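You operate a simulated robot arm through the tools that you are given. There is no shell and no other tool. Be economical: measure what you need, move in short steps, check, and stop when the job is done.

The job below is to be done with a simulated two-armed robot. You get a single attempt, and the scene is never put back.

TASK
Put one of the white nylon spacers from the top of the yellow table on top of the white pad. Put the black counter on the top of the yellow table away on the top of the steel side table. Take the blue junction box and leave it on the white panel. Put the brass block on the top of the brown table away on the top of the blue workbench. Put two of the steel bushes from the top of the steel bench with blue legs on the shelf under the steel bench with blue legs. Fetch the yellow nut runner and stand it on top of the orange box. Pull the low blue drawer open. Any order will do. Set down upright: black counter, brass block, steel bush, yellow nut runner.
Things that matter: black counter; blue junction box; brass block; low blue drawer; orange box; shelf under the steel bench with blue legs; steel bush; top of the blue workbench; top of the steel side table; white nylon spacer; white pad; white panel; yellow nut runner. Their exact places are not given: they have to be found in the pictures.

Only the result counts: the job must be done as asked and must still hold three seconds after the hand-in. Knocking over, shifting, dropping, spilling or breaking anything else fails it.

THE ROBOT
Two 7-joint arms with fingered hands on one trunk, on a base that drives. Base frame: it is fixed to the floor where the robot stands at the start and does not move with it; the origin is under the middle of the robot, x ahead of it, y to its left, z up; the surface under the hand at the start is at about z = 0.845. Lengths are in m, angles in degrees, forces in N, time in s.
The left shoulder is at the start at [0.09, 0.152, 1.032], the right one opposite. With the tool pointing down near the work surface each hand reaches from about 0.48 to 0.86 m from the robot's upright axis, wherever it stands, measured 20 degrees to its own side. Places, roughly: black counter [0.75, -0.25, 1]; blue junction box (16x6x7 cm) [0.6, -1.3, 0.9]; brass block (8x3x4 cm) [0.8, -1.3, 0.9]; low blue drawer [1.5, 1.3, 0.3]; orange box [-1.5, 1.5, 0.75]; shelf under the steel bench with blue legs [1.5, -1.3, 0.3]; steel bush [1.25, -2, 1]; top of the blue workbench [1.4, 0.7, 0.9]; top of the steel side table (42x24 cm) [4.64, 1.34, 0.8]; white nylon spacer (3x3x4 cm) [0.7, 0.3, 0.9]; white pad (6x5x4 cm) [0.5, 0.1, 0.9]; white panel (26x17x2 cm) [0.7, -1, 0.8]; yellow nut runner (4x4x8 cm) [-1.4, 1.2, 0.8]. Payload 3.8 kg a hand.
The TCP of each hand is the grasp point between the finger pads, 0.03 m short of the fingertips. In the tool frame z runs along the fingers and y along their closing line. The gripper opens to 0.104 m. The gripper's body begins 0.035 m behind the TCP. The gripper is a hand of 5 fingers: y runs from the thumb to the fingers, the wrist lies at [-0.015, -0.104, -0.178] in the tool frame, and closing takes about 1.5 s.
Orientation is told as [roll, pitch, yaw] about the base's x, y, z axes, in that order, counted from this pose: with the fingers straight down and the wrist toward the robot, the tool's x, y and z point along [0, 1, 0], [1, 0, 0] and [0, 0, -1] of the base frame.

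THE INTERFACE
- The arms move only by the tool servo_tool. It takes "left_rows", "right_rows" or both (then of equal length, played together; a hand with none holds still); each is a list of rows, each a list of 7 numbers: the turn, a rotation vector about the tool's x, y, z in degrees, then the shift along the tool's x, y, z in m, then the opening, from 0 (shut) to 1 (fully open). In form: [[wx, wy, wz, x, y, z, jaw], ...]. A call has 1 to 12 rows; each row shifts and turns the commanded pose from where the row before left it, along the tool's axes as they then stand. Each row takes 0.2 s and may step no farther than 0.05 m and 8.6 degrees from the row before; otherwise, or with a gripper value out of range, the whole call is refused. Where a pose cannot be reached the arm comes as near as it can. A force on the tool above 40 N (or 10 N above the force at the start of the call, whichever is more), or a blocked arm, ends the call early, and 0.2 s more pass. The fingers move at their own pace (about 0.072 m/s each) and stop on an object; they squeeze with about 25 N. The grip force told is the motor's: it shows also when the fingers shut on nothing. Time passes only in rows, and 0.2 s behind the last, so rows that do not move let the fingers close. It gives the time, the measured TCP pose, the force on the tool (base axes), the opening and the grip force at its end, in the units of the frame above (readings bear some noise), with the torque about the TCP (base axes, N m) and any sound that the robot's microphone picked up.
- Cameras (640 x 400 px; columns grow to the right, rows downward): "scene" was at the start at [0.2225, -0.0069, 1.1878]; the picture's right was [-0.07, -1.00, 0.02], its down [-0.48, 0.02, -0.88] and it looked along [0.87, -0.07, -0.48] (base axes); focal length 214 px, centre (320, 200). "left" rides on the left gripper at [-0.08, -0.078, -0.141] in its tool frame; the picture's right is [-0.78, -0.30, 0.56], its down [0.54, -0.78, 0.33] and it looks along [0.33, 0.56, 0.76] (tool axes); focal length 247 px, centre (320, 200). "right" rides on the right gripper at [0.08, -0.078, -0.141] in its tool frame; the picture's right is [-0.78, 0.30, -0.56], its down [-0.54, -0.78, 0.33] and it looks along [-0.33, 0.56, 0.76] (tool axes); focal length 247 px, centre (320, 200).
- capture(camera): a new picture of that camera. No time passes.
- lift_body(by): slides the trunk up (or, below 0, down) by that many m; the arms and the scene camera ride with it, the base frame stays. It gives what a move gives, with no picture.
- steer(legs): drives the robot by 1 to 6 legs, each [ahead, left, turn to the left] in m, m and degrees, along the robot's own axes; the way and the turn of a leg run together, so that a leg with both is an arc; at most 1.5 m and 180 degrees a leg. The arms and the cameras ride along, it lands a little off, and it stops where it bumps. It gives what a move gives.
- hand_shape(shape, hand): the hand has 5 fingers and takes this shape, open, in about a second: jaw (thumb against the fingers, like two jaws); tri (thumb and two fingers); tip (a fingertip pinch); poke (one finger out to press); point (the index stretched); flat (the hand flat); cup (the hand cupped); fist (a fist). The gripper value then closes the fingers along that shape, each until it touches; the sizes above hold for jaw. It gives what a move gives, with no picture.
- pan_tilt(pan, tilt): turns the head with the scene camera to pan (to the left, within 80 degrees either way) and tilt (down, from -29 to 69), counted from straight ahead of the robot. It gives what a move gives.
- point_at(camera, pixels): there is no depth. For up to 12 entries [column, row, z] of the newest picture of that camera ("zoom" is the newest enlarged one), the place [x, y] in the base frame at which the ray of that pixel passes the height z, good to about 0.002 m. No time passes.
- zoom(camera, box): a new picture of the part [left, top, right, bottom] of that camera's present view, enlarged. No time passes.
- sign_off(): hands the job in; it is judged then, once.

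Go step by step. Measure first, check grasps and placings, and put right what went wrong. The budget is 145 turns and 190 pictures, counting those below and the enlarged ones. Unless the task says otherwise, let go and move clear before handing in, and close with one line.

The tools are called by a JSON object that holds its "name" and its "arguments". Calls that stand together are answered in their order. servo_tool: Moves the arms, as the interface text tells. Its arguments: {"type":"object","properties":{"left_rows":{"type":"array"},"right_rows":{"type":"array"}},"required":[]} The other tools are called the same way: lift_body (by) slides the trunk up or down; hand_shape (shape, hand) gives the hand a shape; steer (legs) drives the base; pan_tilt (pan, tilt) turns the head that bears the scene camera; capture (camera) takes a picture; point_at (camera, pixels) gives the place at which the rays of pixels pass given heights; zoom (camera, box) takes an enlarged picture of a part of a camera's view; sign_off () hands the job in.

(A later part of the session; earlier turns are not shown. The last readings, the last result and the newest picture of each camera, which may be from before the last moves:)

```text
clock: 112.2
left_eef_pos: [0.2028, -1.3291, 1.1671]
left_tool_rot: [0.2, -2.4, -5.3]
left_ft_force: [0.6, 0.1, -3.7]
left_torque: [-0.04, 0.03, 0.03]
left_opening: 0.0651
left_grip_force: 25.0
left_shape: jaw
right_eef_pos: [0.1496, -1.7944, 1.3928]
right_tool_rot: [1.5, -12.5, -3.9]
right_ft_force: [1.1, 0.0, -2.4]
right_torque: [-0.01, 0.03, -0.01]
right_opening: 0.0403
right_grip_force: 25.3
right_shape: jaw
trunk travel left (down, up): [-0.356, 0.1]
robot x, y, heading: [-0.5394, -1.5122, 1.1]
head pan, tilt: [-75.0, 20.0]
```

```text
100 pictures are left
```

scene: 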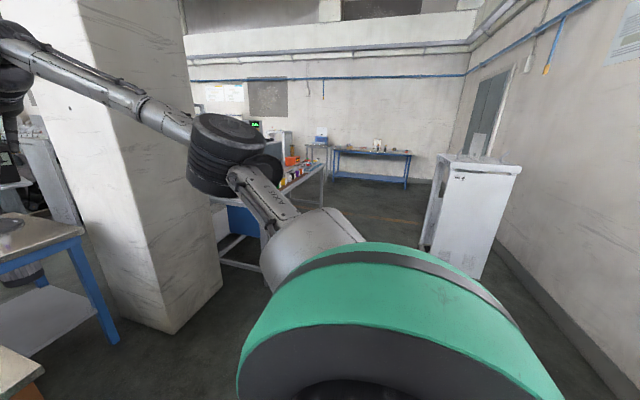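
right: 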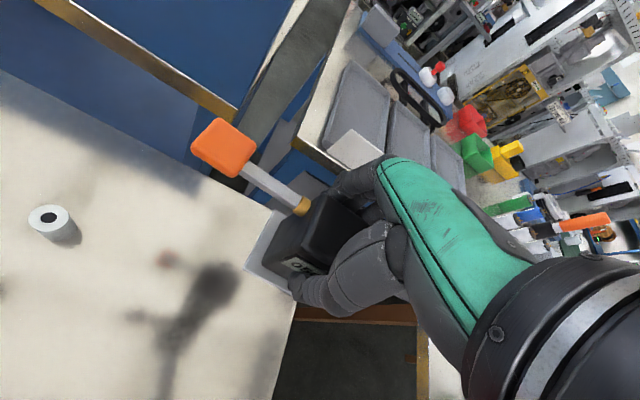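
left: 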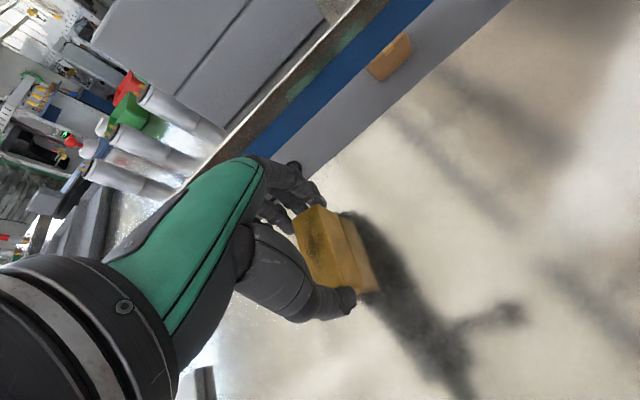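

{"name": "point_at", "arguments": {"camera": "scene", "pixels": [[112, 343, 0], [175, 335, 0], [222, 288, 0], [100, 298, 0], [84, 235, 0.9], [45, 210, 0], [265, 272, 0], [322, 207, 0.7]]}}

{"name": "pan_tilt", "arguments": {"pan": -42, "tilt": 28}}

{"name": "capture", "arguments": {"camera": "scene"}}

```text
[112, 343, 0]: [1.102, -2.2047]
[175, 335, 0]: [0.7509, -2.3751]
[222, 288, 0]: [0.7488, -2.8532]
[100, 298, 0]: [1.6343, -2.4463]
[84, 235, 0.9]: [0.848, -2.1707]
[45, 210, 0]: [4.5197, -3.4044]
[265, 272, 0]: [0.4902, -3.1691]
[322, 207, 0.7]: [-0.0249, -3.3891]
```

```text
clock: 113.2
left_eef_pos: [0.2032, -1.3297, 1.1668]
left_tool_rot: [0.2, -2.2, -5.3]
left_ft_force: [0.4, -1.0, -3.6]
left_torque: [-0.04, 0.0, -0.03]
left_opening: 0.065
left_grip_force: 24.9
left_shape: jaw
right_eef_pos: [0.1497, -1.7962, 1.3923]
right_tool_rot: [1.5, -12.4, -3.9]
right_ft_force: [0.0, 0.1, -4.0]
right_torque: [-0.01, 0.02, 0.0]
right_opening: 0.0403
right_grip_force: 25.0
right_shape: jaw
trunk travel left (down, up): [-0.356, 0.1]
robot x, y, heading: [-0.5404, -1.5135, 1.2]
head pan, tilt: [-42.0, 28.0]
```

```text
99 pictures are left
```

scene: 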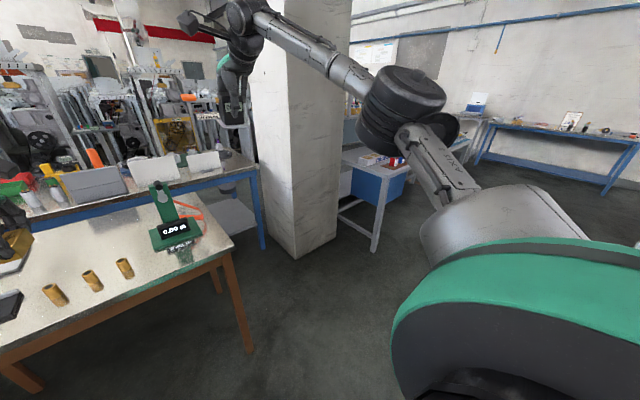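

A pillar and a desk block the right side. The left side may have a passage between the blue workbench's left end and the grey-legged table, so I'll go and look there.

{"name": "steer", "arguments": {"legs": [[0, 1.4, -1.2], [0, 1.4, 1.5]]}}

{"name": "pan_tilt", "arguments": {"pan": 20, "tilt": 20}}

{"name": "capture", "arguments": {"camera": "scene"}}

{"name": "pan_tilt", "arguments": {"pan": 80, "tilt": 20}}

{"name": "capture", "arguments": {"camera": "scene"}}

```text
clock: 126.7
left_eef_pos: [0.1856, 1.4673, 1.1669]
left_tool_rot: [0.3, -2.3, -4.3]
left_ft_force: [0.4, 0.9, -2.8]
left_torque: [-0.02, -0.01, -0.02]
left_opening: 0.0649
left_grip_force: 24.7
left_shape: jaw
right_eef_pos: [0.1404, 1.0018, 1.3925]
right_tool_rot: [1.5, -12.5, -2.9]
right_ft_force: [0.2, -0.2, -3.0]
right_torque: [0.01, 0.04, -0.01]
right_opening: 0.0402
right_grip_force: 25.4
right_shape: jaw
trunk travel left (down, up): [-0.356, 0.1]
robot x, y, heading: [-0.5537, 1.2737, 2.3]
head pan, tilt: [-42.0, 28.0]
```

```text
clock: 128.0
left_eef_pos: [0.1862, 1.4679, 1.1663]
left_tool_rot: [0.1, -2.3, -4.3]
left_ft_force: [-0.7, -0.6, -2.9]
left_torque: [-0.04, 0.01, 0.01]
left_opening: 0.0647
left_grip_force: 24.2
left_shape: jaw
right_eef_pos: [0.14, 1.0001, 1.3923]
right_tool_rot: [1.4, -12.7, -2.9]
right_ft_force: [-0.1, 0.0, -3.6]
right_torque: [-0.03, 0.03, 0.01]
right_opening: 0.0401
right_grip_force: 24.8
right_shape: jaw
trunk travel left (down, up): [-0.356, 0.1]
robot x, y, heading: [-0.5532, 1.2706, 1.8]
head pan, tilt: [20.0, 20.0]
```

```text
98 pictures are left
```

scene: 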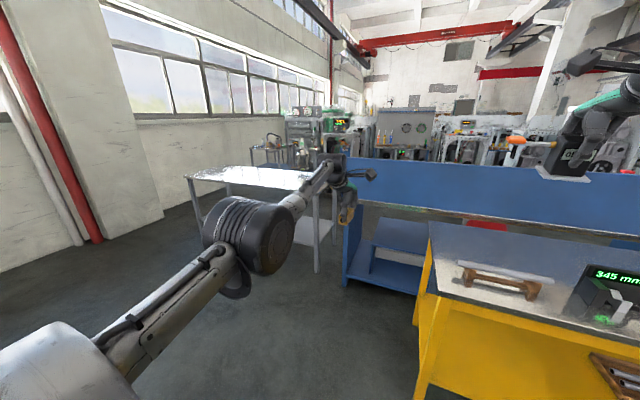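

```text
clock: 129.3
left_eef_pos: [0.1856, 1.468, 1.166]
left_tool_rot: [0.2, -2.3, -4.3]
left_ft_force: [0.3, 0.3, -4.5]
left_torque: [0.0, 0.02, -0.02]
left_opening: 0.0647
left_grip_force: 25.1
left_shape: jaw
right_eef_pos: [0.1384, 1.0011, 1.392]
right_tool_rot: [1.5, -12.5, -2.9]
right_ft_force: [-0.5, 1.1, -2.7]
right_torque: [-0.02, 0.01, 0.0]
right_opening: 0.0403
right_grip_force: 24.9
right_shape: jaw
trunk travel left (down, up): [-0.356, 0.1]
robot x, y, heading: [-0.5545, 1.2719, 2.0]
head pan, tilt: [80.0, 20.0]
```

```text
97 pictures are left
```

scene: 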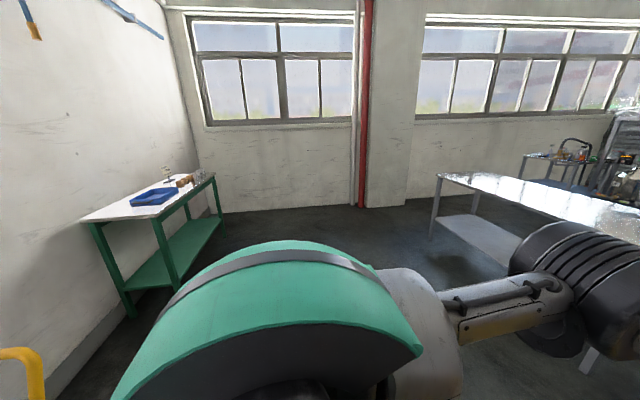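

{"name": "pan_tilt", "arguments": {"pan": 35, "tilt": 30}}

{"name": "capture", "arguments": {"camera": "scene"}}

```text
clock: 130.4
left_eef_pos: [0.1856, 1.4666, 1.1658]
left_tool_rot: [0.2, -2.2, -4.3]
left_ft_force: [0.1, 0.0, -2.6]
left_torque: [0.0, 0.0, 0.01]
left_opening: 0.0645
left_grip_force: 25.1
left_shape: jaw
right_eef_pos: [0.1402, 1.0008, 1.3914]
right_tool_rot: [1.4, -12.4, -2.8]
right_ft_force: [-0.4, 0.3, -3.2]
right_torque: [-0.04, 0.05, 0.0]
right_opening: 0.0401
right_grip_force: 25.3
right_shape: jaw
trunk travel left (down, up): [-0.356, 0.1]
robot x, y, heading: [-0.5553, 1.2734, 2.3]
head pan, tilt: [35.0, 30.0]
```

```text
96 pictures are left
```

scene: 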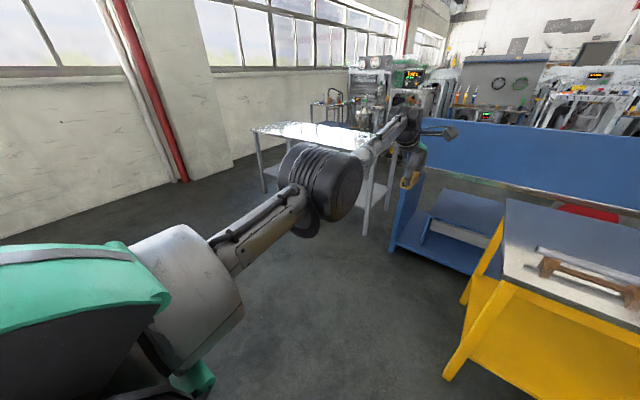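

{"name": "point_at", "arguments": {"camera": "scene", "pixels": [[365, 235, 0], [266, 192, 0], [385, 207, 0], [390, 248, 0.0], [453, 380, 0], [252, 132, 0.8], [370, 155, 0.8], [400, 135, 0.8], [425, 118, 1.1], [330, 124, 0.8]]}}

```text
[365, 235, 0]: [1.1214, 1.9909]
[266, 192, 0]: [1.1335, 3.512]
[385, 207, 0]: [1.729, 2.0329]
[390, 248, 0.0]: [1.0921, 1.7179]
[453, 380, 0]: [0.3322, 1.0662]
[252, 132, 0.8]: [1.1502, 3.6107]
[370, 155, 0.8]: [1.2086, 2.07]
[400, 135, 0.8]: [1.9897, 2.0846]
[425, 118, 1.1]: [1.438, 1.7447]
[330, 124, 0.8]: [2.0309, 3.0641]
```

{"name": "point_at", "arguments": {"camera": "scene", "pixels": [[190, 180, 0], [240, 158, 0], [100, 208, 0], [255, 155, 0], [20, 233, 0]]}}

{"name": "pan_tilt", "arguments": {"pan": 55, "tilt": 15}}

{"name": "zoom", "arguments": {"camera": "scene", "box": [280, 120, 600, 320]}}

```text
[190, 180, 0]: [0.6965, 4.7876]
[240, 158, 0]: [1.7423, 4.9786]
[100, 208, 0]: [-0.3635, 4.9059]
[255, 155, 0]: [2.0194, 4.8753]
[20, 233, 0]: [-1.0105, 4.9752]
```

```text
clock: 131.3
left_eef_pos: [0.1862, 1.4666, 1.1666]
left_tool_rot: [0.2, -2.3, -4.3]
left_ft_force: [0.5, 0.3, -4.4]
left_torque: [-0.02, -0.02, 0.02]
left_opening: 0.0647
left_grip_force: 24.7
left_shape: jaw
right_eef_pos: [0.1403, 1.0006, 1.3924]
right_tool_rot: [1.5, -12.4, -2.9]
right_ft_force: [0.4, -0.9, -2.0]
right_torque: [-0.04, -0.02, 0.02]
right_opening: 0.0403
right_grip_force: 25.4
right_shape: jaw
trunk travel left (down, up): [-0.356, 0.1]
robot x, y, heading: [-0.5564, 1.272, 2.0]
head pan, tilt: [55.0, 15.0]
```

```text
2.00 times, centred on (440, 220) of scene
```

zoom: 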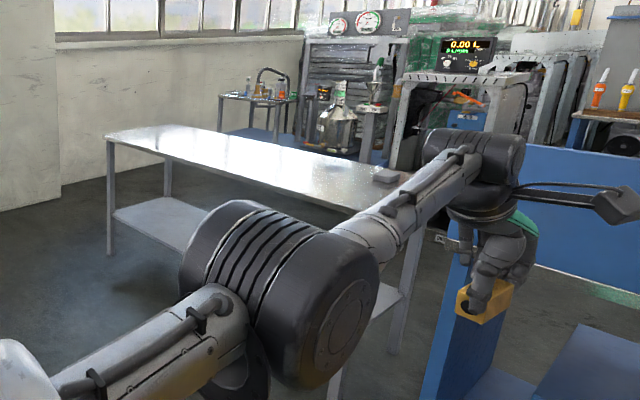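

The grey table spans x 1.1–1.8, y 2.0–3.6, and the wall is at y≈4.85. There's a 1.2 m passage along the wall, so I'll drive there in stages.

{"name": "steer", "arguments": {"legs": [[0.2, 1.45, -2], [0.2, 1.4, -0.5]]}}

{"name": "pan_tilt", "arguments": {"pan": 0, "tilt": 15}}

{"name": "capture", "arguments": {"camera": "scene"}}

```text
clock: 145.3
left_eef_pos: [0.5536, 4.329, 1.1656]
left_tool_rot: [0.3, -2.4, -6.6]
left_ft_force: [-0.5, -0.6, -2.7]
left_torque: [-0.01, -0.02, -0.01]
left_opening: 0.0648
left_grip_force: 24.4
left_shape: jaw
right_eef_pos: [0.4889, 3.8646, 1.3924]
right_tool_rot: [1.6, -12.4, -5.1]
right_ft_force: [-0.8, 0.6, -2.8]
right_torque: [-0.04, 0.03, 0.03]
right_opening: 0.0403
right_grip_force: 25.6
right_shape: jaw
trunk travel left (down, up): [-0.356, 0.1]
robot x, y, heading: [-0.197, 4.1628, -0.2]
head pan, tilt: [55.0, 15.0]
```

```text
clock: 146.6
left_eef_pos: [0.5529, 4.3299, 1.167]
left_tool_rot: [0.1, -2.3, -6.5]
left_ft_force: [0.8, -0.2, -3.8]
left_torque: [-0.01, 0.0, 0.02]
left_opening: 0.0647
left_grip_force: 25.2
left_shape: jaw
right_eef_pos: [0.4902, 3.8646, 1.3919]
right_tool_rot: [1.5, -12.4, -5.1]
right_ft_force: [-0.3, -0.1, -3.3]
right_torque: [0.03, 0.02, -0.04]
right_opening: 0.0402
right_grip_force: 24.9
right_shape: jaw
trunk travel left (down, up): [-0.356, 0.1]
robot x, y, heading: [-0.1963, 4.1609, -0.1]
head pan, tilt: [0.0, 15.0]
```

```text
94 pictures are left
```

scene: 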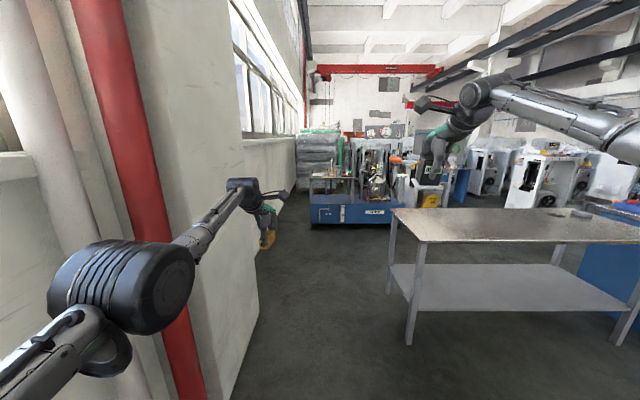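

{"name": "point_at", "arguments": {"camera": "scene", "pixels": [[232, 392, 0], [258, 285, 0], [205, 395, 0], [410, 345, 0], [388, 292, 0], [310, 225, 0], [398, 225, 0], [285, 200, 0]]}}

{"name": "zoom", "arguments": {"camera": "scene", "box": [240, 110, 640, 300]}}

```text
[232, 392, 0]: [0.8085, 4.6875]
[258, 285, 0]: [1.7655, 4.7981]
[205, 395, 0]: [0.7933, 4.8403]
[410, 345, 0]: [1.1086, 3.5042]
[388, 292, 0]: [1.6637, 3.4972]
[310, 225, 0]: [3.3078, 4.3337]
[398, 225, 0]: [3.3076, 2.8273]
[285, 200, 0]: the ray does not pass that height
```

```text
1.60 times, centred on (440, 205) of scene
```

zoom: 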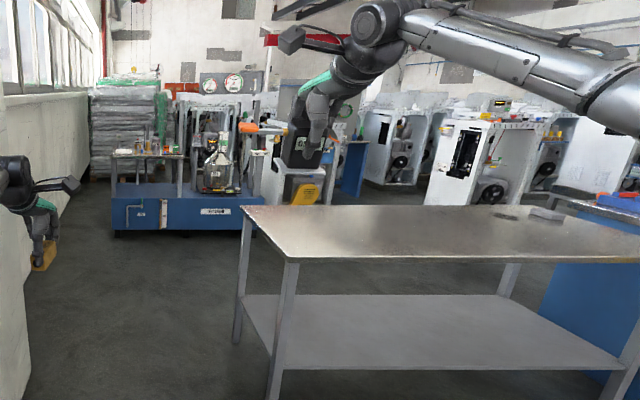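

The pilaster face is at y=4.69 and the table end at 3.5. I'll pass along y≈3.98.

{"name": "steer", "arguments": {"legs": [[0.1, -0.18, 0], [1.4, 0, 0], [1.05, 0, 0]]}}

{"name": "pan_tilt", "arguments": {"pan": -40, "tilt": 20}}

{"name": "capture", "arguments": {"camera": "scene"}}

{"name": "pan_tilt", "arguments": {"pan": -80, "tilt": 25}}

{"name": "capture", "arguments": {"camera": "scene"}}

```text
clock: 159.9
left_eef_pos: [3.1196, 4.2169, 1.1659]
left_tool_rot: [0.2, -2.3, -4.4]
left_ft_force: [-0.3, -0.2, -3.2]
left_torque: [-0.04, 0.0, -0.01]
left_opening: 0.0647
left_grip_force: 25.9
left_shape: jaw
right_eef_pos: [3.073, 3.75, 1.394]
right_tool_rot: [1.5, -12.5, -3.0]
right_ft_force: [-0.6, -0.5, -3.6]
right_torque: [-0.02, -0.02, -0.02]
right_opening: 0.0403
right_grip_force: 24.9
right_shape: jaw
trunk travel left (down, up): [-0.356, 0.1]
robot x, y, heading: [2.3779, 4.0199, 2.2]
head pan, tilt: [0.0, 15.0]
```

```text
clock: 161.0
left_eef_pos: [3.1198, 4.2161, 1.1658]
left_tool_rot: [0.3, -2.3, -4.3]
left_ft_force: [0.0, -0.1, -4.5]
left_torque: [-0.03, 0.06, 0.0]
left_opening: 0.0649
left_grip_force: 25.3
left_shape: jaw
right_eef_pos: [3.0736, 3.7496, 1.3927]
right_tool_rot: [1.5, -12.3, -3.0]
right_ft_force: [0.0, -0.6, -3.1]
right_torque: [-0.02, 0.01, -0.02]
right_opening: 0.0402
right_grip_force: 24.8
right_shape: jaw
trunk travel left (down, up): [-0.356, 0.1]
robot x, y, heading: [2.3746, 4.019, 2.2]
head pan, tilt: [-40.0, 20.0]
```

```text
92 pictures are left
```

scene: 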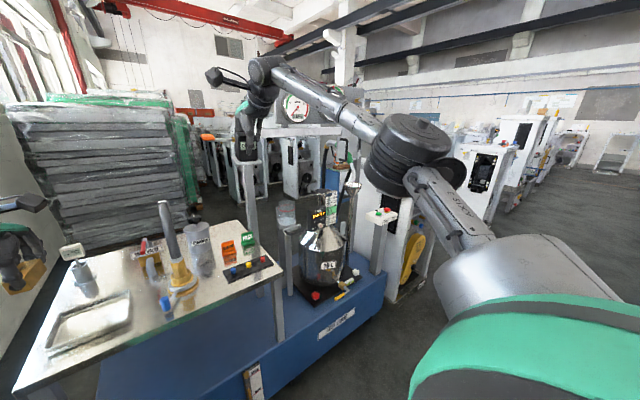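

```text
clock: 162.0
left_eef_pos: [3.1201, 4.2158, 1.1663]
left_tool_rot: [0.2, -2.1, -4.4]
left_ft_force: [-0.7, 0.4, -3.7]
left_torque: [-0.01, 0.02, -0.01]
left_opening: 0.0649
left_grip_force: 25.0
left_shape: jaw
right_eef_pos: [3.0741, 3.7497, 1.3918]
right_tool_rot: [1.5, -12.5, -3.0]
right_ft_force: [0.0, 0.1, -1.9]
right_torque: [-0.01, -0.02, -0.02]
right_opening: 0.0405
right_grip_force: 25.1
right_shape: jaw
trunk travel left (down, up): [-0.356, 0.1]
robot x, y, heading: [2.3793, 4.0206, 1.9]
head pan, tilt: [-80.0, 25.0]
```

```text
91 pictures are left
```

scene: 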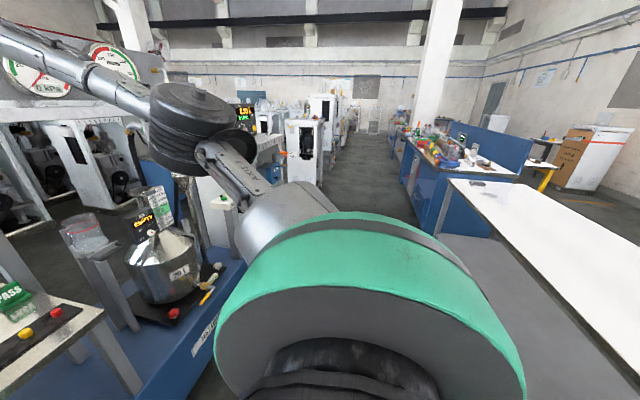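

There's a wide aisle behind the benches. I'll back off slightly, turn to face −y, and drive down the aisle.

{"name": "steer", "arguments": {"legs": [[-0.12, 0, 0], [0, 0, -92]]}}

{"name": "pan_tilt", "arguments": {"pan": 0, "tilt": 20}}

{"name": "capture", "arguments": {"camera": "scene"}}

{"name": "zoom", "arguments": {"camera": "scene", "box": [60, 80, 380, 280]}}

```text
clock: 167.1
left_eef_pos: [2.4453, 3.273, 1.166]
left_tool_rot: [0.3, -2.2, -95.1]
left_ft_force: [-0.4, -0.7, -3.0]
left_torque: [0.04, 0.02, 0.02]
left_opening: 0.0643
left_grip_force: 24.8
left_shape: jaw
right_eef_pos: [1.9798, 3.3251, 1.3922]
right_tool_rot: [1.5, -12.4, -93.7]
right_ft_force: [-0.8, -0.3, -4.0]
right_torque: [0.03, -0.03, 0.01]
right_opening: 0.04
right_grip_force: 24.8
right_shape: jaw
trunk travel left (down, up): [-0.356, 0.1]
robot x, y, heading: [2.256, 4.015, -88.6]
head pan, tilt: [-80.0, 25.0]
```

```text
clock: 168.6
left_eef_pos: [2.4448, 3.2736, 1.1662]
left_tool_rot: [0.3, -2.1, -95.1]
left_ft_force: [1.0, 0.1, -3.3]
left_torque: [0.04, 0.0, 0.01]
left_opening: 0.0644
left_grip_force: 25.5
left_shape: jaw
right_eef_pos: [1.9794, 3.3252, 1.3925]
right_tool_rot: [1.5, -12.4, -93.6]
right_ft_force: [0.4, 0.2, -2.7]
right_torque: [0.01, -0.01, -0.01]
right_opening: 0.04
right_grip_force: 24.6
right_shape: jaw
trunk travel left (down, up): [-0.356, 0.1]
robot x, y, heading: [2.2606, 4.0192, -89.0]
head pan, tilt: [0.0, 20.0]
```

```text
90 pictures are left
```

scene: 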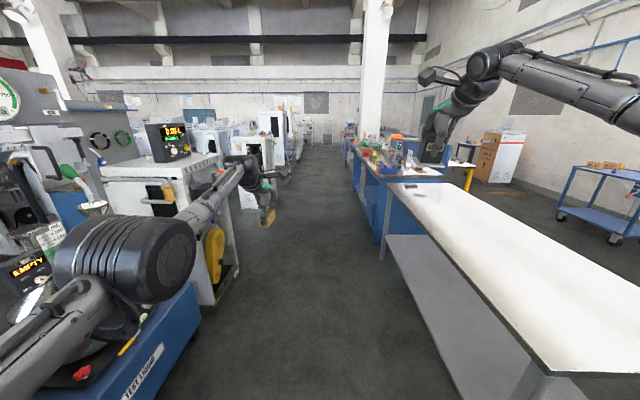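

```text
2.00 times, centred on (220, 180) of scene
```

zoom: 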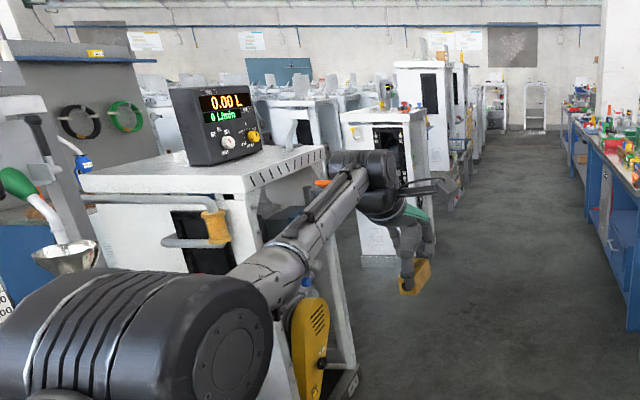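

{"name": "point_at", "arguments": {"camera": "scene", "pixels": [[238, 277, 0], [205, 330, 0], [382, 246, 0], [350, 178, 0], [378, 262, 0], [270, 208, 0], [440, 184, 0.85], [392, 186, 0.8]]}}

```text
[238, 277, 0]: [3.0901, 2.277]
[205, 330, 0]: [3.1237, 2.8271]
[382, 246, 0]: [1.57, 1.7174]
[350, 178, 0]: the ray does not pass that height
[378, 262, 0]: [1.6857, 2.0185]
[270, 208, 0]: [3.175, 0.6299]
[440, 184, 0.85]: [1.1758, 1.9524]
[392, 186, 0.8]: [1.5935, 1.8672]
```

The aisle runs x 1.6–3.1. The blue bench's drawers face it at x≈1.6, and the side table should lie in the gap between machines near y 1.3. I'll drive on.

{"name": "steer", "arguments": {"legs": [[1.4, 0.1, -1], [1.0, 0.05, 0]]}}

{"name": "pan_tilt", "arguments": {"pan": 75, "tilt": 20}}

{"name": "capture", "arguments": {"camera": "scene"}}

{"name": "pan_tilt", "arguments": {"pan": -60, "tilt": 35}}

{"name": "capture", "arguments": {"camera": "scene"}}

```text
clock: 180.5
left_eef_pos: [2.6276, 0.8682, 1.1666]
left_tool_rot: [0.3, -2.3, -95.9]
left_ft_force: [0.6, -0.5, -3.4]
left_torque: [0.0, -0.01, -0.03]
left_opening: 0.0642
left_grip_force: 25.7
left_shape: jaw
right_eef_pos: [2.163, 0.9255, 1.3918]
right_tool_rot: [1.4, -12.5, -94.6]
right_ft_force: [0.8, 0.5, -3.6]
right_torque: [0.0, 0.0, 0.05]
right_opening: 0.0398
right_grip_force: 25.2
right_shape: jaw
trunk travel left (down, up): [-0.356, 0.1]
robot x, y, heading: [2.4516, 1.6129, -89.2]
head pan, tilt: [0.0, 20.0]
```

```text
clock: 181.9
left_eef_pos: [2.6286, 0.8661, 1.1661]
left_tool_rot: [0.2, -2.2, -96.0]
left_ft_force: [0.2, 0.5, -3.4]
left_torque: [0.02, 0.06, -0.01]
left_opening: 0.0636
left_grip_force: 25.3
left_shape: jaw
right_eef_pos: [2.1643, 0.9238, 1.3919]
right_tool_rot: [1.5, -12.4, -94.6]
right_ft_force: [0.3, 0.0, -2.9]
right_torque: [0.02, 0.05, 0.0]
right_opening: 0.0399
right_grip_force: 25.0
right_shape: jaw
trunk travel left (down, up): [-0.356, 0.1]
robot x, y, heading: [2.4528, 1.6108, -89.4]
head pan, tilt: [75.0, 20.0]
```

```text
88 pictures are left
```

scene: 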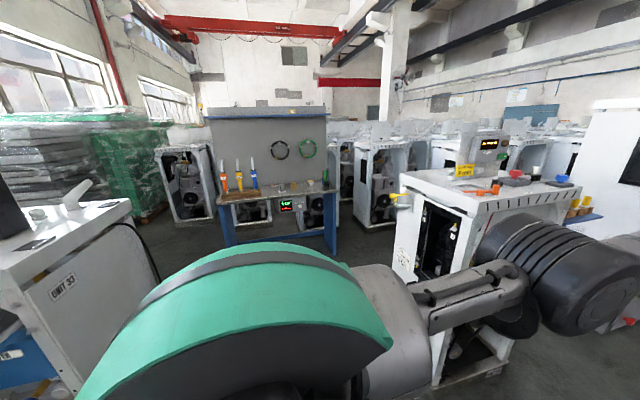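

```text
clock: 184.1
left_eef_pos: [2.6291, 0.8664, 1.1672]
left_tool_rot: [0.3, -2.2, -95.8]
left_ft_force: [-0.1, -0.2, -3.9]
left_torque: [0.0, 0.04, -0.02]
left_opening: 0.064
left_grip_force: 24.6
left_shape: jaw
right_eef_pos: [2.163, 0.9253, 1.3929]
right_tool_rot: [1.5, -12.4, -94.5]
right_ft_force: [0.1, 0.4, -3.5]
right_torque: [0.03, 0.04, 0.02]
right_opening: 0.0402
right_grip_force: 25.0
right_shape: jaw
trunk travel left (down, up): [-0.356, 0.1]
robot x, y, heading: [2.4523, 1.6144, -89.1]
head pan, tilt: [-60.0, 35.0]
```

```text
87 pictures are left
```

scene: 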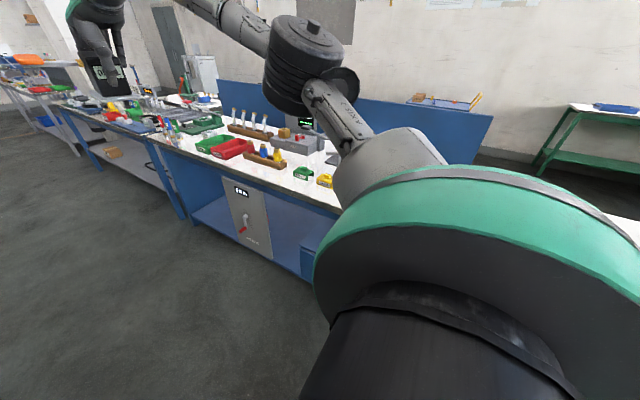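

{"name": "pan_tilt", "arguments": {"pan": 75, "tilt": 20}}

{"name": "zoom", "arguments": {"camera": "scene", "box": [180, 90, 420, 260]}}

{"name": "point_at", "arguments": {"camera": "scene", "pixels": [[222, 203, 0.8], [337, 190, 0.8], [228, 247, 0], [335, 233, 0], [415, 280, 0], [150, 240, 0], [280, 195, 0.8], [60, 225, 0.85], [440, 195, 0.85]]}}

```text
clock: 186.3
left_eef_pos: [2.6278, 0.8657, 1.1662]
left_tool_rot: [0.2, -2.1, -95.9]
left_ft_force: [0.0, -0.4, -3.4]
left_torque: [0.01, 0.02, 0.02]
left_opening: 0.0643
left_grip_force: 25.4
left_shape: jaw
right_eef_pos: [2.1637, 0.9245, 1.3918]
right_tool_rot: [1.4, -12.4, -94.5]
right_ft_force: [-0.5, -0.3, -2.6]
right_torque: [0.04, 0.0, -0.01]
right_opening: 0.0399
right_grip_force: 25.0
right_shape: jaw
trunk travel left (down, up): [-0.356, 0.1]
robot x, y, heading: [2.4507, 1.6095, -89.2]
head pan, tilt: [75.0, 20.0]
```

```text
2.35 times, centred on (300, 175) of scene
```

zoom: 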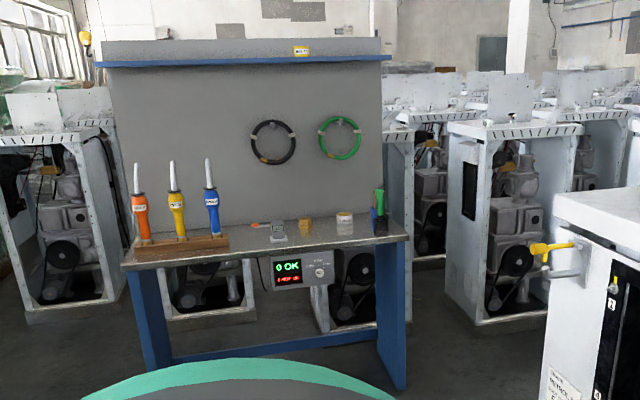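

```text
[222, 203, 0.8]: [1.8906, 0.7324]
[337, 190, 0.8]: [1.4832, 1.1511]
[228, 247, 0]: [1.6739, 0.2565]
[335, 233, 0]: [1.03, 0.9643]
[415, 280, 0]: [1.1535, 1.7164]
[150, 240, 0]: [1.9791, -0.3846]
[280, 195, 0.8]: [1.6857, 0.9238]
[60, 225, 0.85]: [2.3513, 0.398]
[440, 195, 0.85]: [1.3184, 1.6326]
```

{"name": "point_at", "arguments": {"camera": "zoom", "pixels": [[125, 266, 0.8], [408, 236, 0.8], [228, 243, 0.81], [278, 240, 0.81], [305, 231, 0.81], [345, 234, 0.81], [390, 215, 0.8], [230, 237, 0.81], [400, 388, 0], [150, 370, 0], [330, 228, 0.8], [250, 250, 0.8]]}}

```text
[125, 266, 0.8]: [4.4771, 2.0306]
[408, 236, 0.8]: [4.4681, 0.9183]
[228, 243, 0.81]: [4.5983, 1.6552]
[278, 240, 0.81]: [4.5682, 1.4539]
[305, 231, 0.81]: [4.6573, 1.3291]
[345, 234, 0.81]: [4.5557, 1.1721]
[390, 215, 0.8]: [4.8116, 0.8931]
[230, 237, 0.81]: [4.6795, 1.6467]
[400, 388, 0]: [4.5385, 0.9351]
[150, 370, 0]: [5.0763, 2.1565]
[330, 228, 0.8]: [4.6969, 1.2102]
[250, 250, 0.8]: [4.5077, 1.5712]
```

The side table's front edge is at x≈4.47, y .92–2.03, with items standing on it. I'll turn to face it.

{"name": "steer", "arguments": {"legs": [[0, 0, 89.2]]}}

{"name": "pan_tilt", "arguments": {"pan": 0, "tilt": 20}}

{"name": "capture", "arguments": {"camera": "scene"}}

```text
clock: 190.4
left_eef_pos: [3.2019, 1.77, 1.1661]
left_tool_rot: [0.3, -2.2, -7.3]
left_ft_force: [-0.1, -0.7, -3.6]
left_torque: [0.01, 0.01, -0.01]
left_opening: 0.064
left_grip_force: 25.3
left_shape: jaw
right_eef_pos: [3.1337, 1.3074, 1.3915]
right_tool_rot: [1.5, -12.4, -5.7]
right_ft_force: [0.5, 0.1, -4.0]
right_torque: [-0.03, 0.04, 0.0]
right_opening: 0.0395
right_grip_force: 25.4
right_shape: jaw
trunk travel left (down, up): [-0.356, 0.1]
robot x, y, heading: [2.4511, 1.6125, -1.0]
head pan, tilt: [75.0, 20.0]
```

```text
clock: 191.9
left_eef_pos: [3.2034, 1.7709, 1.1667]
left_tool_rot: [0.2, -2.2, -7.2]
left_ft_force: [-0.3, 0.4, -4.3]
left_torque: [0.0, -0.01, 0.0]
left_opening: 0.0639
left_grip_force: 24.9
left_shape: jaw
right_eef_pos: [3.1335, 1.3073, 1.3921]
right_tool_rot: [1.5, -12.3, -5.9]
right_ft_force: [0.0, 0.4, -2.5]
right_torque: [0.01, 0.01, -0.01]
right_opening: 0.0393
right_grip_force: 25.3
right_shape: jaw
trunk travel left (down, up): [-0.356, 0.1]
robot x, y, heading: [2.4527, 1.616, -0.8]
head pan, tilt: [0.0, 20.0]
```

```text
85 pictures are left
```

scene: 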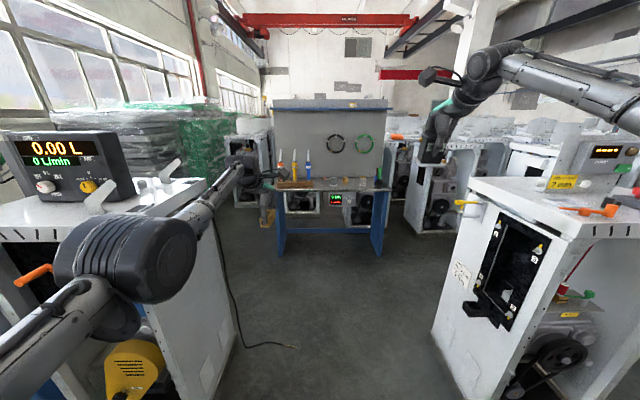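

{"name": "point_at", "arguments": {"camera": "scene", "pixels": [[237, 345, 0], [225, 395, 0], [432, 335, 0], [470, 395, 0], [205, 180, 0.95], [485, 182, 0.95]]}}

```text
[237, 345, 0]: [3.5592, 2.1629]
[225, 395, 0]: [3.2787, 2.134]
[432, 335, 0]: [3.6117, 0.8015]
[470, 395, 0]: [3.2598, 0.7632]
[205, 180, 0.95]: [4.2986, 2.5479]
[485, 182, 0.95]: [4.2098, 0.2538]
```

The gap runs y 0.80–2.15. I'll drive in along y≈1.5.

{"name": "steer", "arguments": {"legs": [[0.6, -0.1, 0.8], [0.55, 0, 0]]}}

{"name": "pan_tilt", "arguments": {"pan": -5, "tilt": 32}}

{"name": "capture", "arguments": {"camera": "scene"}}

{"name": "zoom", "arguments": {"camera": "scene", "box": [220, 90, 420, 230]}}

```text
clock: 198.1
left_eef_pos: [4.3541, 1.7057, 1.167]
left_tool_rot: [0.3, -2.3, -5.3]
left_ft_force: [-0.2, -0.2, -3.5]
left_torque: [0.01, 0.04, 0.05]
left_opening: 0.0638
left_grip_force: 24.5
left_shape: jaw
right_eef_pos: [4.2996, 1.239, 1.3936]
right_tool_rot: [1.5, -12.6, -3.9]
right_ft_force: [0.1, -0.1, -3.3]
right_torque: [-0.01, 0.0, 0.03]
right_opening: 0.0397
right_grip_force: 25.1
right_shape: jaw
trunk travel left (down, up): [-0.356, 0.1]
robot x, y, heading: [3.6106, 1.5197, 1.1]
head pan, tilt: [0.0, 20.0]
```

```text
clock: 198.9
left_eef_pos: [4.3557, 1.7057, 1.166]
left_tool_rot: [0.3, -2.2, -5.3]
left_ft_force: [-0.3, -0.2, -4.1]
left_torque: [-0.03, -0.02, 0.01]
left_opening: 0.0641
left_grip_force: 25.1
left_shape: jaw
right_eef_pos: [4.3005, 1.2388, 1.3927]
right_tool_rot: [1.6, -12.4, -3.9]
right_ft_force: [-0.1, 0.7, -3.3]
right_torque: [0.0, 0.09, -0.04]
right_opening: 0.0395
right_grip_force: 25.1
right_shape: jaw
trunk travel left (down, up): [-0.356, 0.1]
robot x, y, heading: [3.6138, 1.5234, 1.0]
head pan, tilt: [-5.0, 32.0]
```

```text
84 pictures are left
```

scene: 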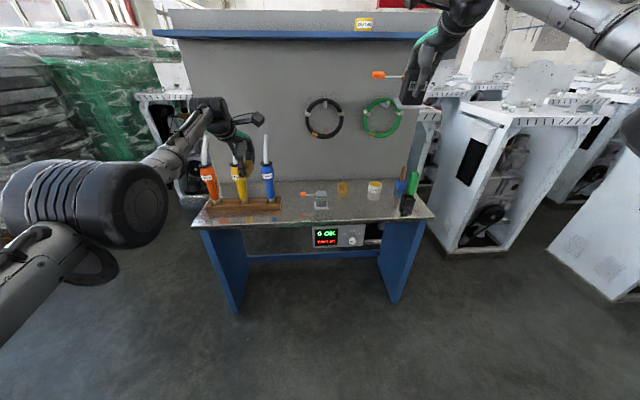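

```text
2.86 times, centred on (320, 160) of scene
```

zoom: 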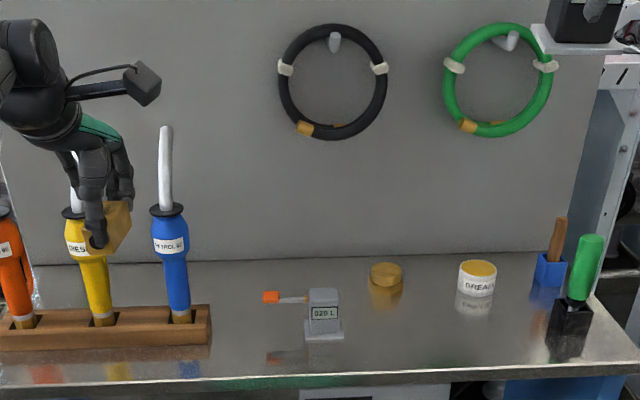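

{"name": "point_at", "arguments": {"camera": "zoom", "pixels": [[0, 385, 0.8], [640, 373, 0.8], [40, 265, 0.8], [590, 255, 0.8], [325, 340, 0.8], [385, 305, 0.8], [477, 296, 0.8], [568, 360, 0.8], [210, 345, 0.8], [425, 340, 0.8]]}}

```text
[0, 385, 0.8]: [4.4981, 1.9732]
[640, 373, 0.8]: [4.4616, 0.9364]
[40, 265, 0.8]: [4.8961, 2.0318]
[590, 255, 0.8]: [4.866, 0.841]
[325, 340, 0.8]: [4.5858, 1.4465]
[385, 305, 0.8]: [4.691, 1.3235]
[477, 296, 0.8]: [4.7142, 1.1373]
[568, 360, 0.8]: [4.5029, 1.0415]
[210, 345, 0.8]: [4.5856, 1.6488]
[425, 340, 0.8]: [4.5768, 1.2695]
```

The table spans x 4.48–4.88, and a free spot is at about (4.565,1.235). I'll lower the trunk, then pull the left hand back so that it clears the tools on the table.

{"name": "lift_body", "arguments": {"by": -0.2}}

{"name": "servo_tool", "arguments": {"left_rows": [[2, 0, 0, 0, -0.035, -0.02, 0], [0, 0, 0, 0, -0.035, -0.02, 0], [0, 0, 0, 0, -0.035, -0.02, 0], [0, 0, 0, 0, -0.035, -0.02, 0], [0, 0, 0, 0, -0.035, -0.02, 0], [0, 0, 0, 0, -0.035, -0.02, 0], [0, 0, 0, 0, -0.035, 0, 0], [0, 0, 0, 0, -0.035, 0, 0]]}}

{"name": "capture", "arguments": {"camera": "scene"}}

```text
clock: 201.1
left_eef_pos: [4.3544, 1.7042, 0.9669]
left_tool_rot: [0.3, -2.3, -5.2]
left_ft_force: [0.1, 0.1, -2.9]
left_torque: [-0.02, 0.01, 0.03]
left_opening: 0.0636
left_grip_force: 24.9
left_shape: jaw
right_eef_pos: [4.3008, 1.2399, 1.1943]
right_tool_rot: [1.4, -12.5, -3.8]
right_ft_force: [0.0, -0.1, -3.7]
right_torque: [-0.02, -0.01, -0.01]
right_opening: 0.0395
right_grip_force: 25.4
right_shape: jaw
trunk travel left (down, up): [-0.156, 0.3]
robot x, y, heading: [3.6114, 1.5239, 1.4]
head pan, tilt: [-5.0, 32.0]
```

```text
clock: 202.8
left_eef_pos: [4.0743, 1.7309, 1.0856]
left_tool_rot: [0.2, -0.2, -5.3]
left_ft_force: [-1.2, 0.3, -3.7]
left_torque: [-0.04, -0.02, -0.04]
left_opening: 0.0636
left_grip_force: 25.2
left_shape: jaw
right_eef_pos: [4.3004, 1.2397, 1.1935]
right_tool_rot: [1.4, -12.5, -3.9]
right_ft_force: [-0.1, -0.3, -3.2]
right_torque: [-0.01, 0.04, 0.02]
right_opening: 0.0395
right_grip_force: 24.9
right_shape: jaw
trunk travel left (down, up): [-0.156, 0.3]
robot x, y, heading: [3.6095, 1.5197, 1.3]
head pan, tilt: [-5.0, 32.0]
```

```text
82 pictures are left
```

scene: 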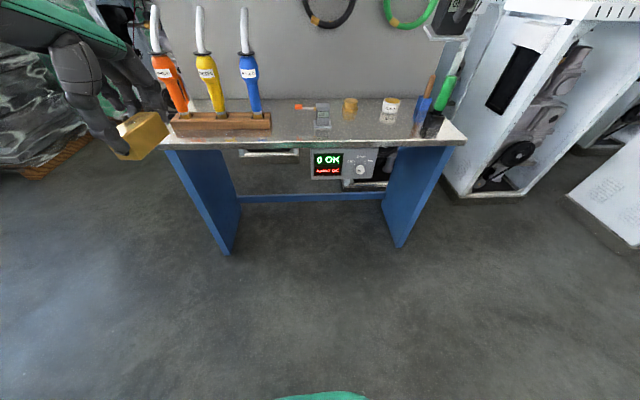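

{"name": "servo_tool", "arguments": {"right_rows": [[5.9, -0.5, 0, 0, 0, 0, 0], [5.8, -0.5, 0, 0, 0, 0, 0], [0, 0, 0, 0, 0, 0.045, 0], [0, 0, 0, 0, 0, 0.045, 0], [0, 0, 0, 0, 0, 0.045, 0], [0, 0, 0, 0, 0, 0.045, 0], [0, 0, 0, 0, 0, 0, 0]]}}

{"name": "capture", "arguments": {"camera": "right"}}

{"name": "capture", "arguments": {"camera": "scene"}}

```text
clock: 204.4
left_eef_pos: [4.0751, 1.7311, 1.0843]
left_tool_rot: [0.2, -0.2, -5.4]
left_ft_force: [-0.5, 0.1, -3.5]
left_torque: [-0.04, -0.01, -0.02]
left_opening: 0.0638
left_grip_force: 25.9
left_shape: jaw
right_eef_pos: [4.3031, 1.2404, 1.0131]
right_tool_rot: [0.5, -0.7, -3.7]
right_ft_force: [0.0, 0.2, -3.5]
right_torque: [-0.01, 0.02, 0.03]
right_opening: 0.0396
right_grip_force: 24.6
right_shape: jaw
trunk travel left (down, up): [-0.156, 0.3]
robot x, y, heading: [3.615, 1.5219, 1.2]
head pan, tilt: [-5.0, 32.0]
```

```text
81 pictures are left
```

right: 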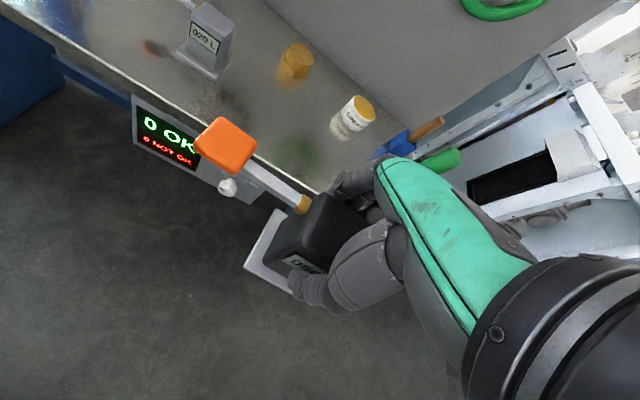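

```text
80 pictures are left
```

scene: 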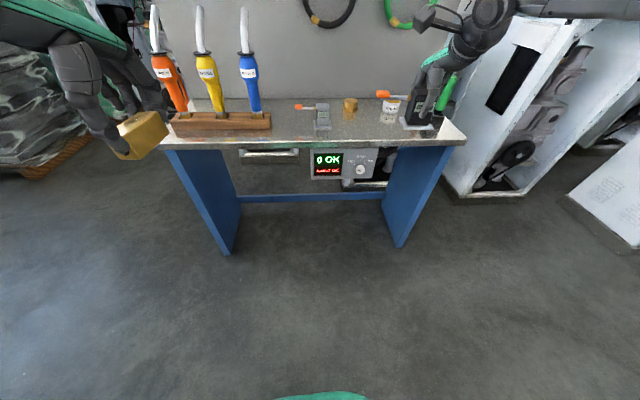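

{"name": "point_at", "arguments": {"camera": "scene", "pixels": [[323, 130, 0.8], [350, 113, 0.8], [388, 120, 0.8], [466, 139, 0.8], [323, 148, 0.8]]}}

{"name": "point_at", "arguments": {"camera": "right", "pixels": [[196, 68, 0.8], [285, 83, 0.8], [340, 133, 0.8], [150, 98, 0.8], [270, 165, 0.8], [196, 68, 0.77], [150, 98, 0.83], [270, 165, 0.83]]}}

```text
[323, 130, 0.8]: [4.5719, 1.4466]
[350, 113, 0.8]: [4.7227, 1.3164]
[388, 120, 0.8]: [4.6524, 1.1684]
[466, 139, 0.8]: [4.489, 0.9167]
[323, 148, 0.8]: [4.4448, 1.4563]
```

```text
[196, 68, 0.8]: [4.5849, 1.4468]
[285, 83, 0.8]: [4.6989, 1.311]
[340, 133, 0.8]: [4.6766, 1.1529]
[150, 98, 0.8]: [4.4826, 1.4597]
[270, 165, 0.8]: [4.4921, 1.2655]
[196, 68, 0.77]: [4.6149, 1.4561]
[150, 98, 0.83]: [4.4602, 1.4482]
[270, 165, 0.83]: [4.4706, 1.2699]
```

{"name": "steer", "arguments": {"legs": [[0.257, -0.003, -1]]}}

{"name": "capture", "arguments": {"camera": "right"}}

{"name": "capture", "arguments": {"camera": "scene"}}

```text
clock: 206.3
left_eef_pos: [4.3399, 1.7213, 1.0835]
left_tool_rot: [0.4, -0.2, -6.3]
left_ft_force: [0.3, -0.1, -2.6]
left_torque: [0.0, -0.01, 0.01]
left_opening: 0.0637
left_grip_force: 25.6
left_shape: jaw
right_eef_pos: [4.5563, 1.2256, 1.0144]
right_tool_rot: [0.5, -0.6, -4.7]
right_ft_force: [0.0, 0.3, -3.9]
right_torque: [0.01, 0.0, 0.01]
right_opening: 0.0396
right_grip_force: 25.0
right_shape: jaw
trunk travel left (down, up): [-0.156, 0.3]
robot x, y, heading: [3.8701, 1.52, -0.3]
head pan, tilt: [-5.0, 32.0]
```

```text
79 pictures are left
```

right: 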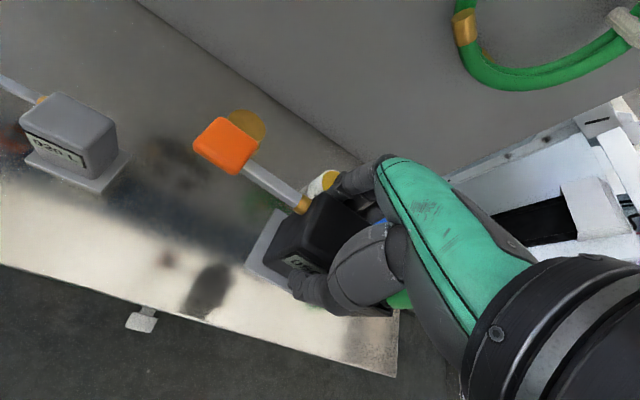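

```text
78 pictures are left
```

scene: 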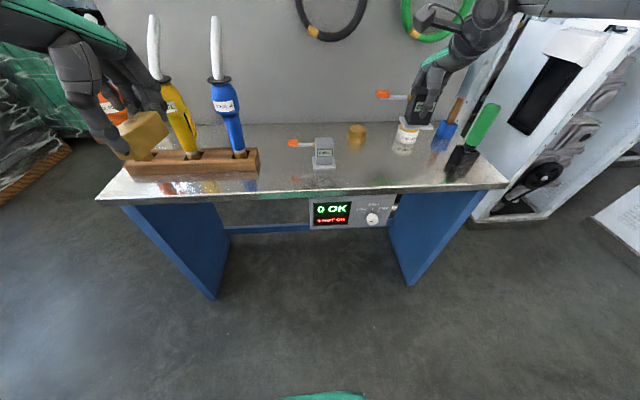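

I'll shift slightly away from the grease pot and lower toward the surface.

{"name": "servo_tool", "arguments": {"right_rows": [[0, 0, 0, 0.024, -0.012, 0.02, 0], [0, 0, 0, 0, 0, 0.035, 0], [0, 0, 0, 0, 0, 0.035, 0], [0, 0, 0, 0, 0, 0.035, 0], [0, 0, 0, 0, 0, 0.015, 0], [0, 0, 0, 0, 0, 0, 0]]}}

{"name": "capture", "arguments": {"camera": "right"}}

{"name": "zoom", "arguments": {"camera": "scene", "box": [280, 80, 520, 220]}}

```text
clock: 207.7
left_eef_pos: [4.3399, 1.7205, 1.0842]
left_tool_rot: [0.3, -0.3, -6.3]
left_ft_force: [-0.6, 0.7, -3.7]
left_torque: [-0.01, 0.05, -0.01]
left_opening: 0.0636
left_grip_force: 25.5
left_shape: jaw
right_eef_pos: [4.5488, 1.2507, 0.8735]
right_tool_rot: [0.5, -0.8, -4.8]
right_ft_force: [0.2, 0.5, -2.1]
right_torque: [0.0, 0.01, -0.03]
right_opening: 0.0392
right_grip_force: 24.9
right_shape: jaw
trunk travel left (down, up): [-0.156, 0.3]
robot x, y, heading: [3.8668, 1.5224, 0.0]
head pan, tilt: [-5.0, 32.0]
```

```text
77 pictures are left
```

right: 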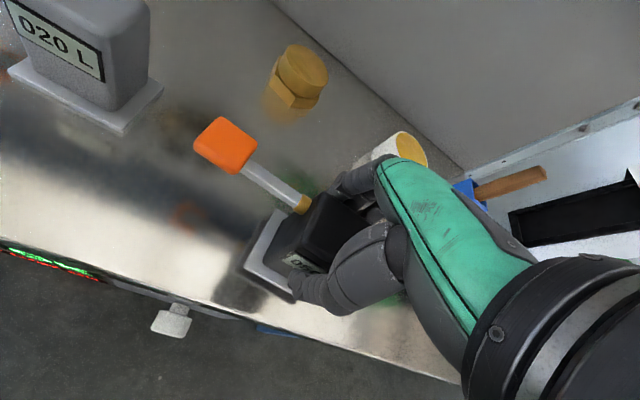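

```text
2.67 times, centred on (400, 150) of scene
```

zoom: 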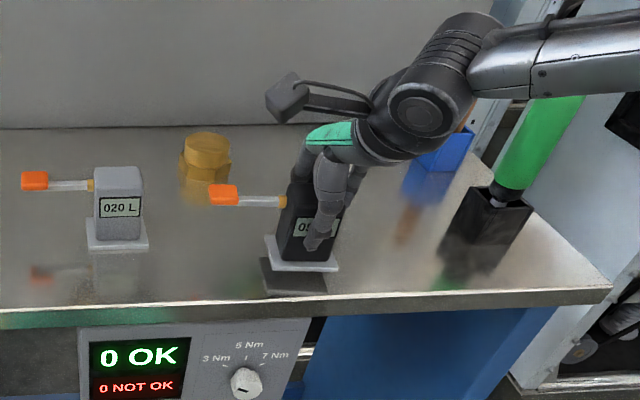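

Clear all round; the base is about 1.5 cm above the surface. I'll lower until contact.

{"name": "servo_tool", "arguments": {"right_rows": [[0, 0, 0, 0, 0, 0.005, 0], [0, 0, 0, 0, 0, 0.005, 0], [0, 0, 0, 0, 0, 0.004, 0], [0, 0, 0, 0, 0, 0.003, 0], [0, 0, 0, 0, 0, 0, 0]]}}

{"name": "zoom", "arguments": {"camera": "scene", "box": [280, 80, 520, 220]}}

```text
clock: 208.9
left_eef_pos: [4.3391, 1.7214, 1.0844]
left_tool_rot: [0.3, -0.3, -6.3]
left_ft_force: [0.5, -0.6, -3.5]
left_torque: [-0.05, 0.05, 0.0]
left_opening: 0.0635
left_grip_force: 23.8
left_shape: jaw
right_eef_pos: [4.5492, 1.2525, 0.8597]
right_tool_rot: [0.5, -1.0, -4.8]
right_ft_force: [1.4, -2.6, 5.5]
right_torque: [-0.01, -0.12, -0.02]
right_opening: 0.0396
right_grip_force: 25.2
right_shape: jaw
trunk travel left (down, up): [-0.156, 0.3]
robot x, y, heading: [3.8703, 1.5209, 0.0]
head pan, tilt: [-5.0, 32.0]
```

```text
2.67 times, centred on (400, 150) of scene
```

zoom: 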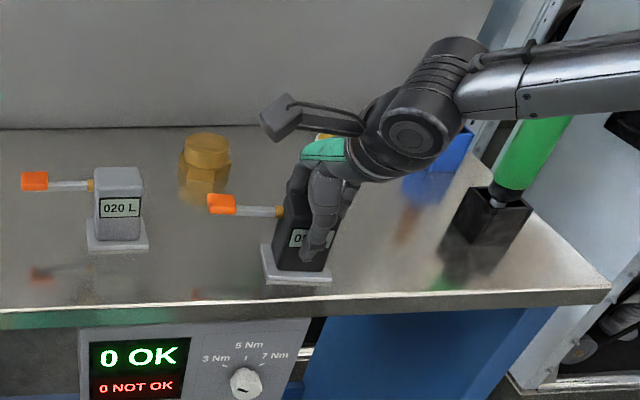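

On the surface. I'll release gradually and rise.

{"name": "servo_tool", "arguments": {"right_rows": [[0, 0, 0, 0, 0, 0, 0.35], [0, 0, 0, 0, 0, 0, 0.45], [0, 0, 0, 0, 0, 0, 0.55], [0, 0, 0, 0, 0, 0, 0.7], [0, 0, 0, 0, 0, 0, 0.8], [0, 0, 0, 0, 0, 0, 0.8], [0, 0, 0, 0, 0, 0, 0.8]]}}

{"name": "capture", "arguments": {"camera": "right"}}

```text
clock: 210.5
left_eef_pos: [4.3392, 1.7211, 1.0844]
left_tool_rot: [0.3, -0.3, -6.4]
left_ft_force: [0.8, 0.1, -3.4]
left_torque: [0.0, 0.03, 0.0]
left_opening: 0.0635
left_grip_force: 25.2
left_shape: jaw
right_eef_pos: [4.5484, 1.2522, 0.8557]
right_tool_rot: [0.3, -0.7, -4.8]
right_ft_force: [0.8, -0.5, -0.1]
right_torque: [0.0, 0.0, -0.03]
right_opening: 0.0829
right_grip_force: 0.0
right_shape: jaw
trunk travel left (down, up): [-0.156, 0.3]
robot x, y, heading: [3.8692, 1.5193, -0.3]
head pan, tilt: [-5.0, 32.0]
```

```text
74 pictures are left
```

right: 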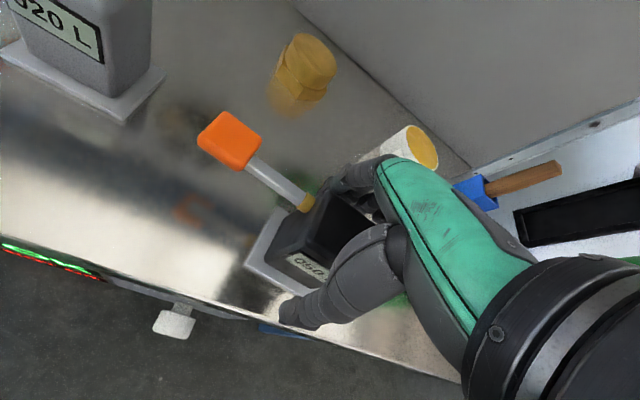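

{"name": "servo_tool", "arguments": {"right_rows": [[0, 0, 0, 0, 0, -0.02, 0.8], [0, 0, 0, 0, 0, -0.03, 0.8], [0, 0, 0, 0, 0, -0.04, 0.8], [0, 0, 0, 0, 0, -0.04, 0.8], [0, 0, 0, 0, 0, -0.04, 0.8]]}}

{"name": "zoom", "arguments": {"camera": "scene", "box": [280, 80, 520, 220]}}

```text
clock: 211.7
left_eef_pos: [4.3393, 1.7209, 1.0852]
left_tool_rot: [0.2, -0.3, -6.4]
left_ft_force: [0.3, 0.8, -2.3]
left_torque: [0.0, 0.04, -0.02]
left_opening: 0.0636
left_grip_force: 24.8
left_shape: jaw
right_eef_pos: [4.5452, 1.251, 1.0273]
right_tool_rot: [0.4, -0.8, -4.8]
right_ft_force: [0.1, 0.3, 0.1]
right_torque: [0.0, 0.02, 0.01]
right_opening: 0.0831
right_grip_force: 0.0
right_shape: jaw
trunk travel left (down, up): [-0.156, 0.3]
robot x, y, heading: [3.8663, 1.5232, 0.5]
head pan, tilt: [-5.0, 32.0]
```

```text
2.67 times, centred on (400, 150) of scene
```

zoom: 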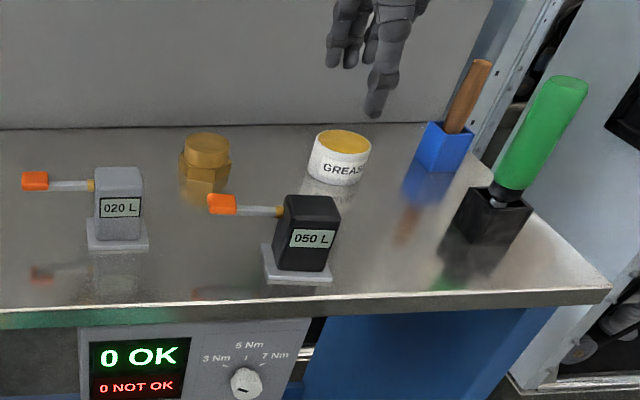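

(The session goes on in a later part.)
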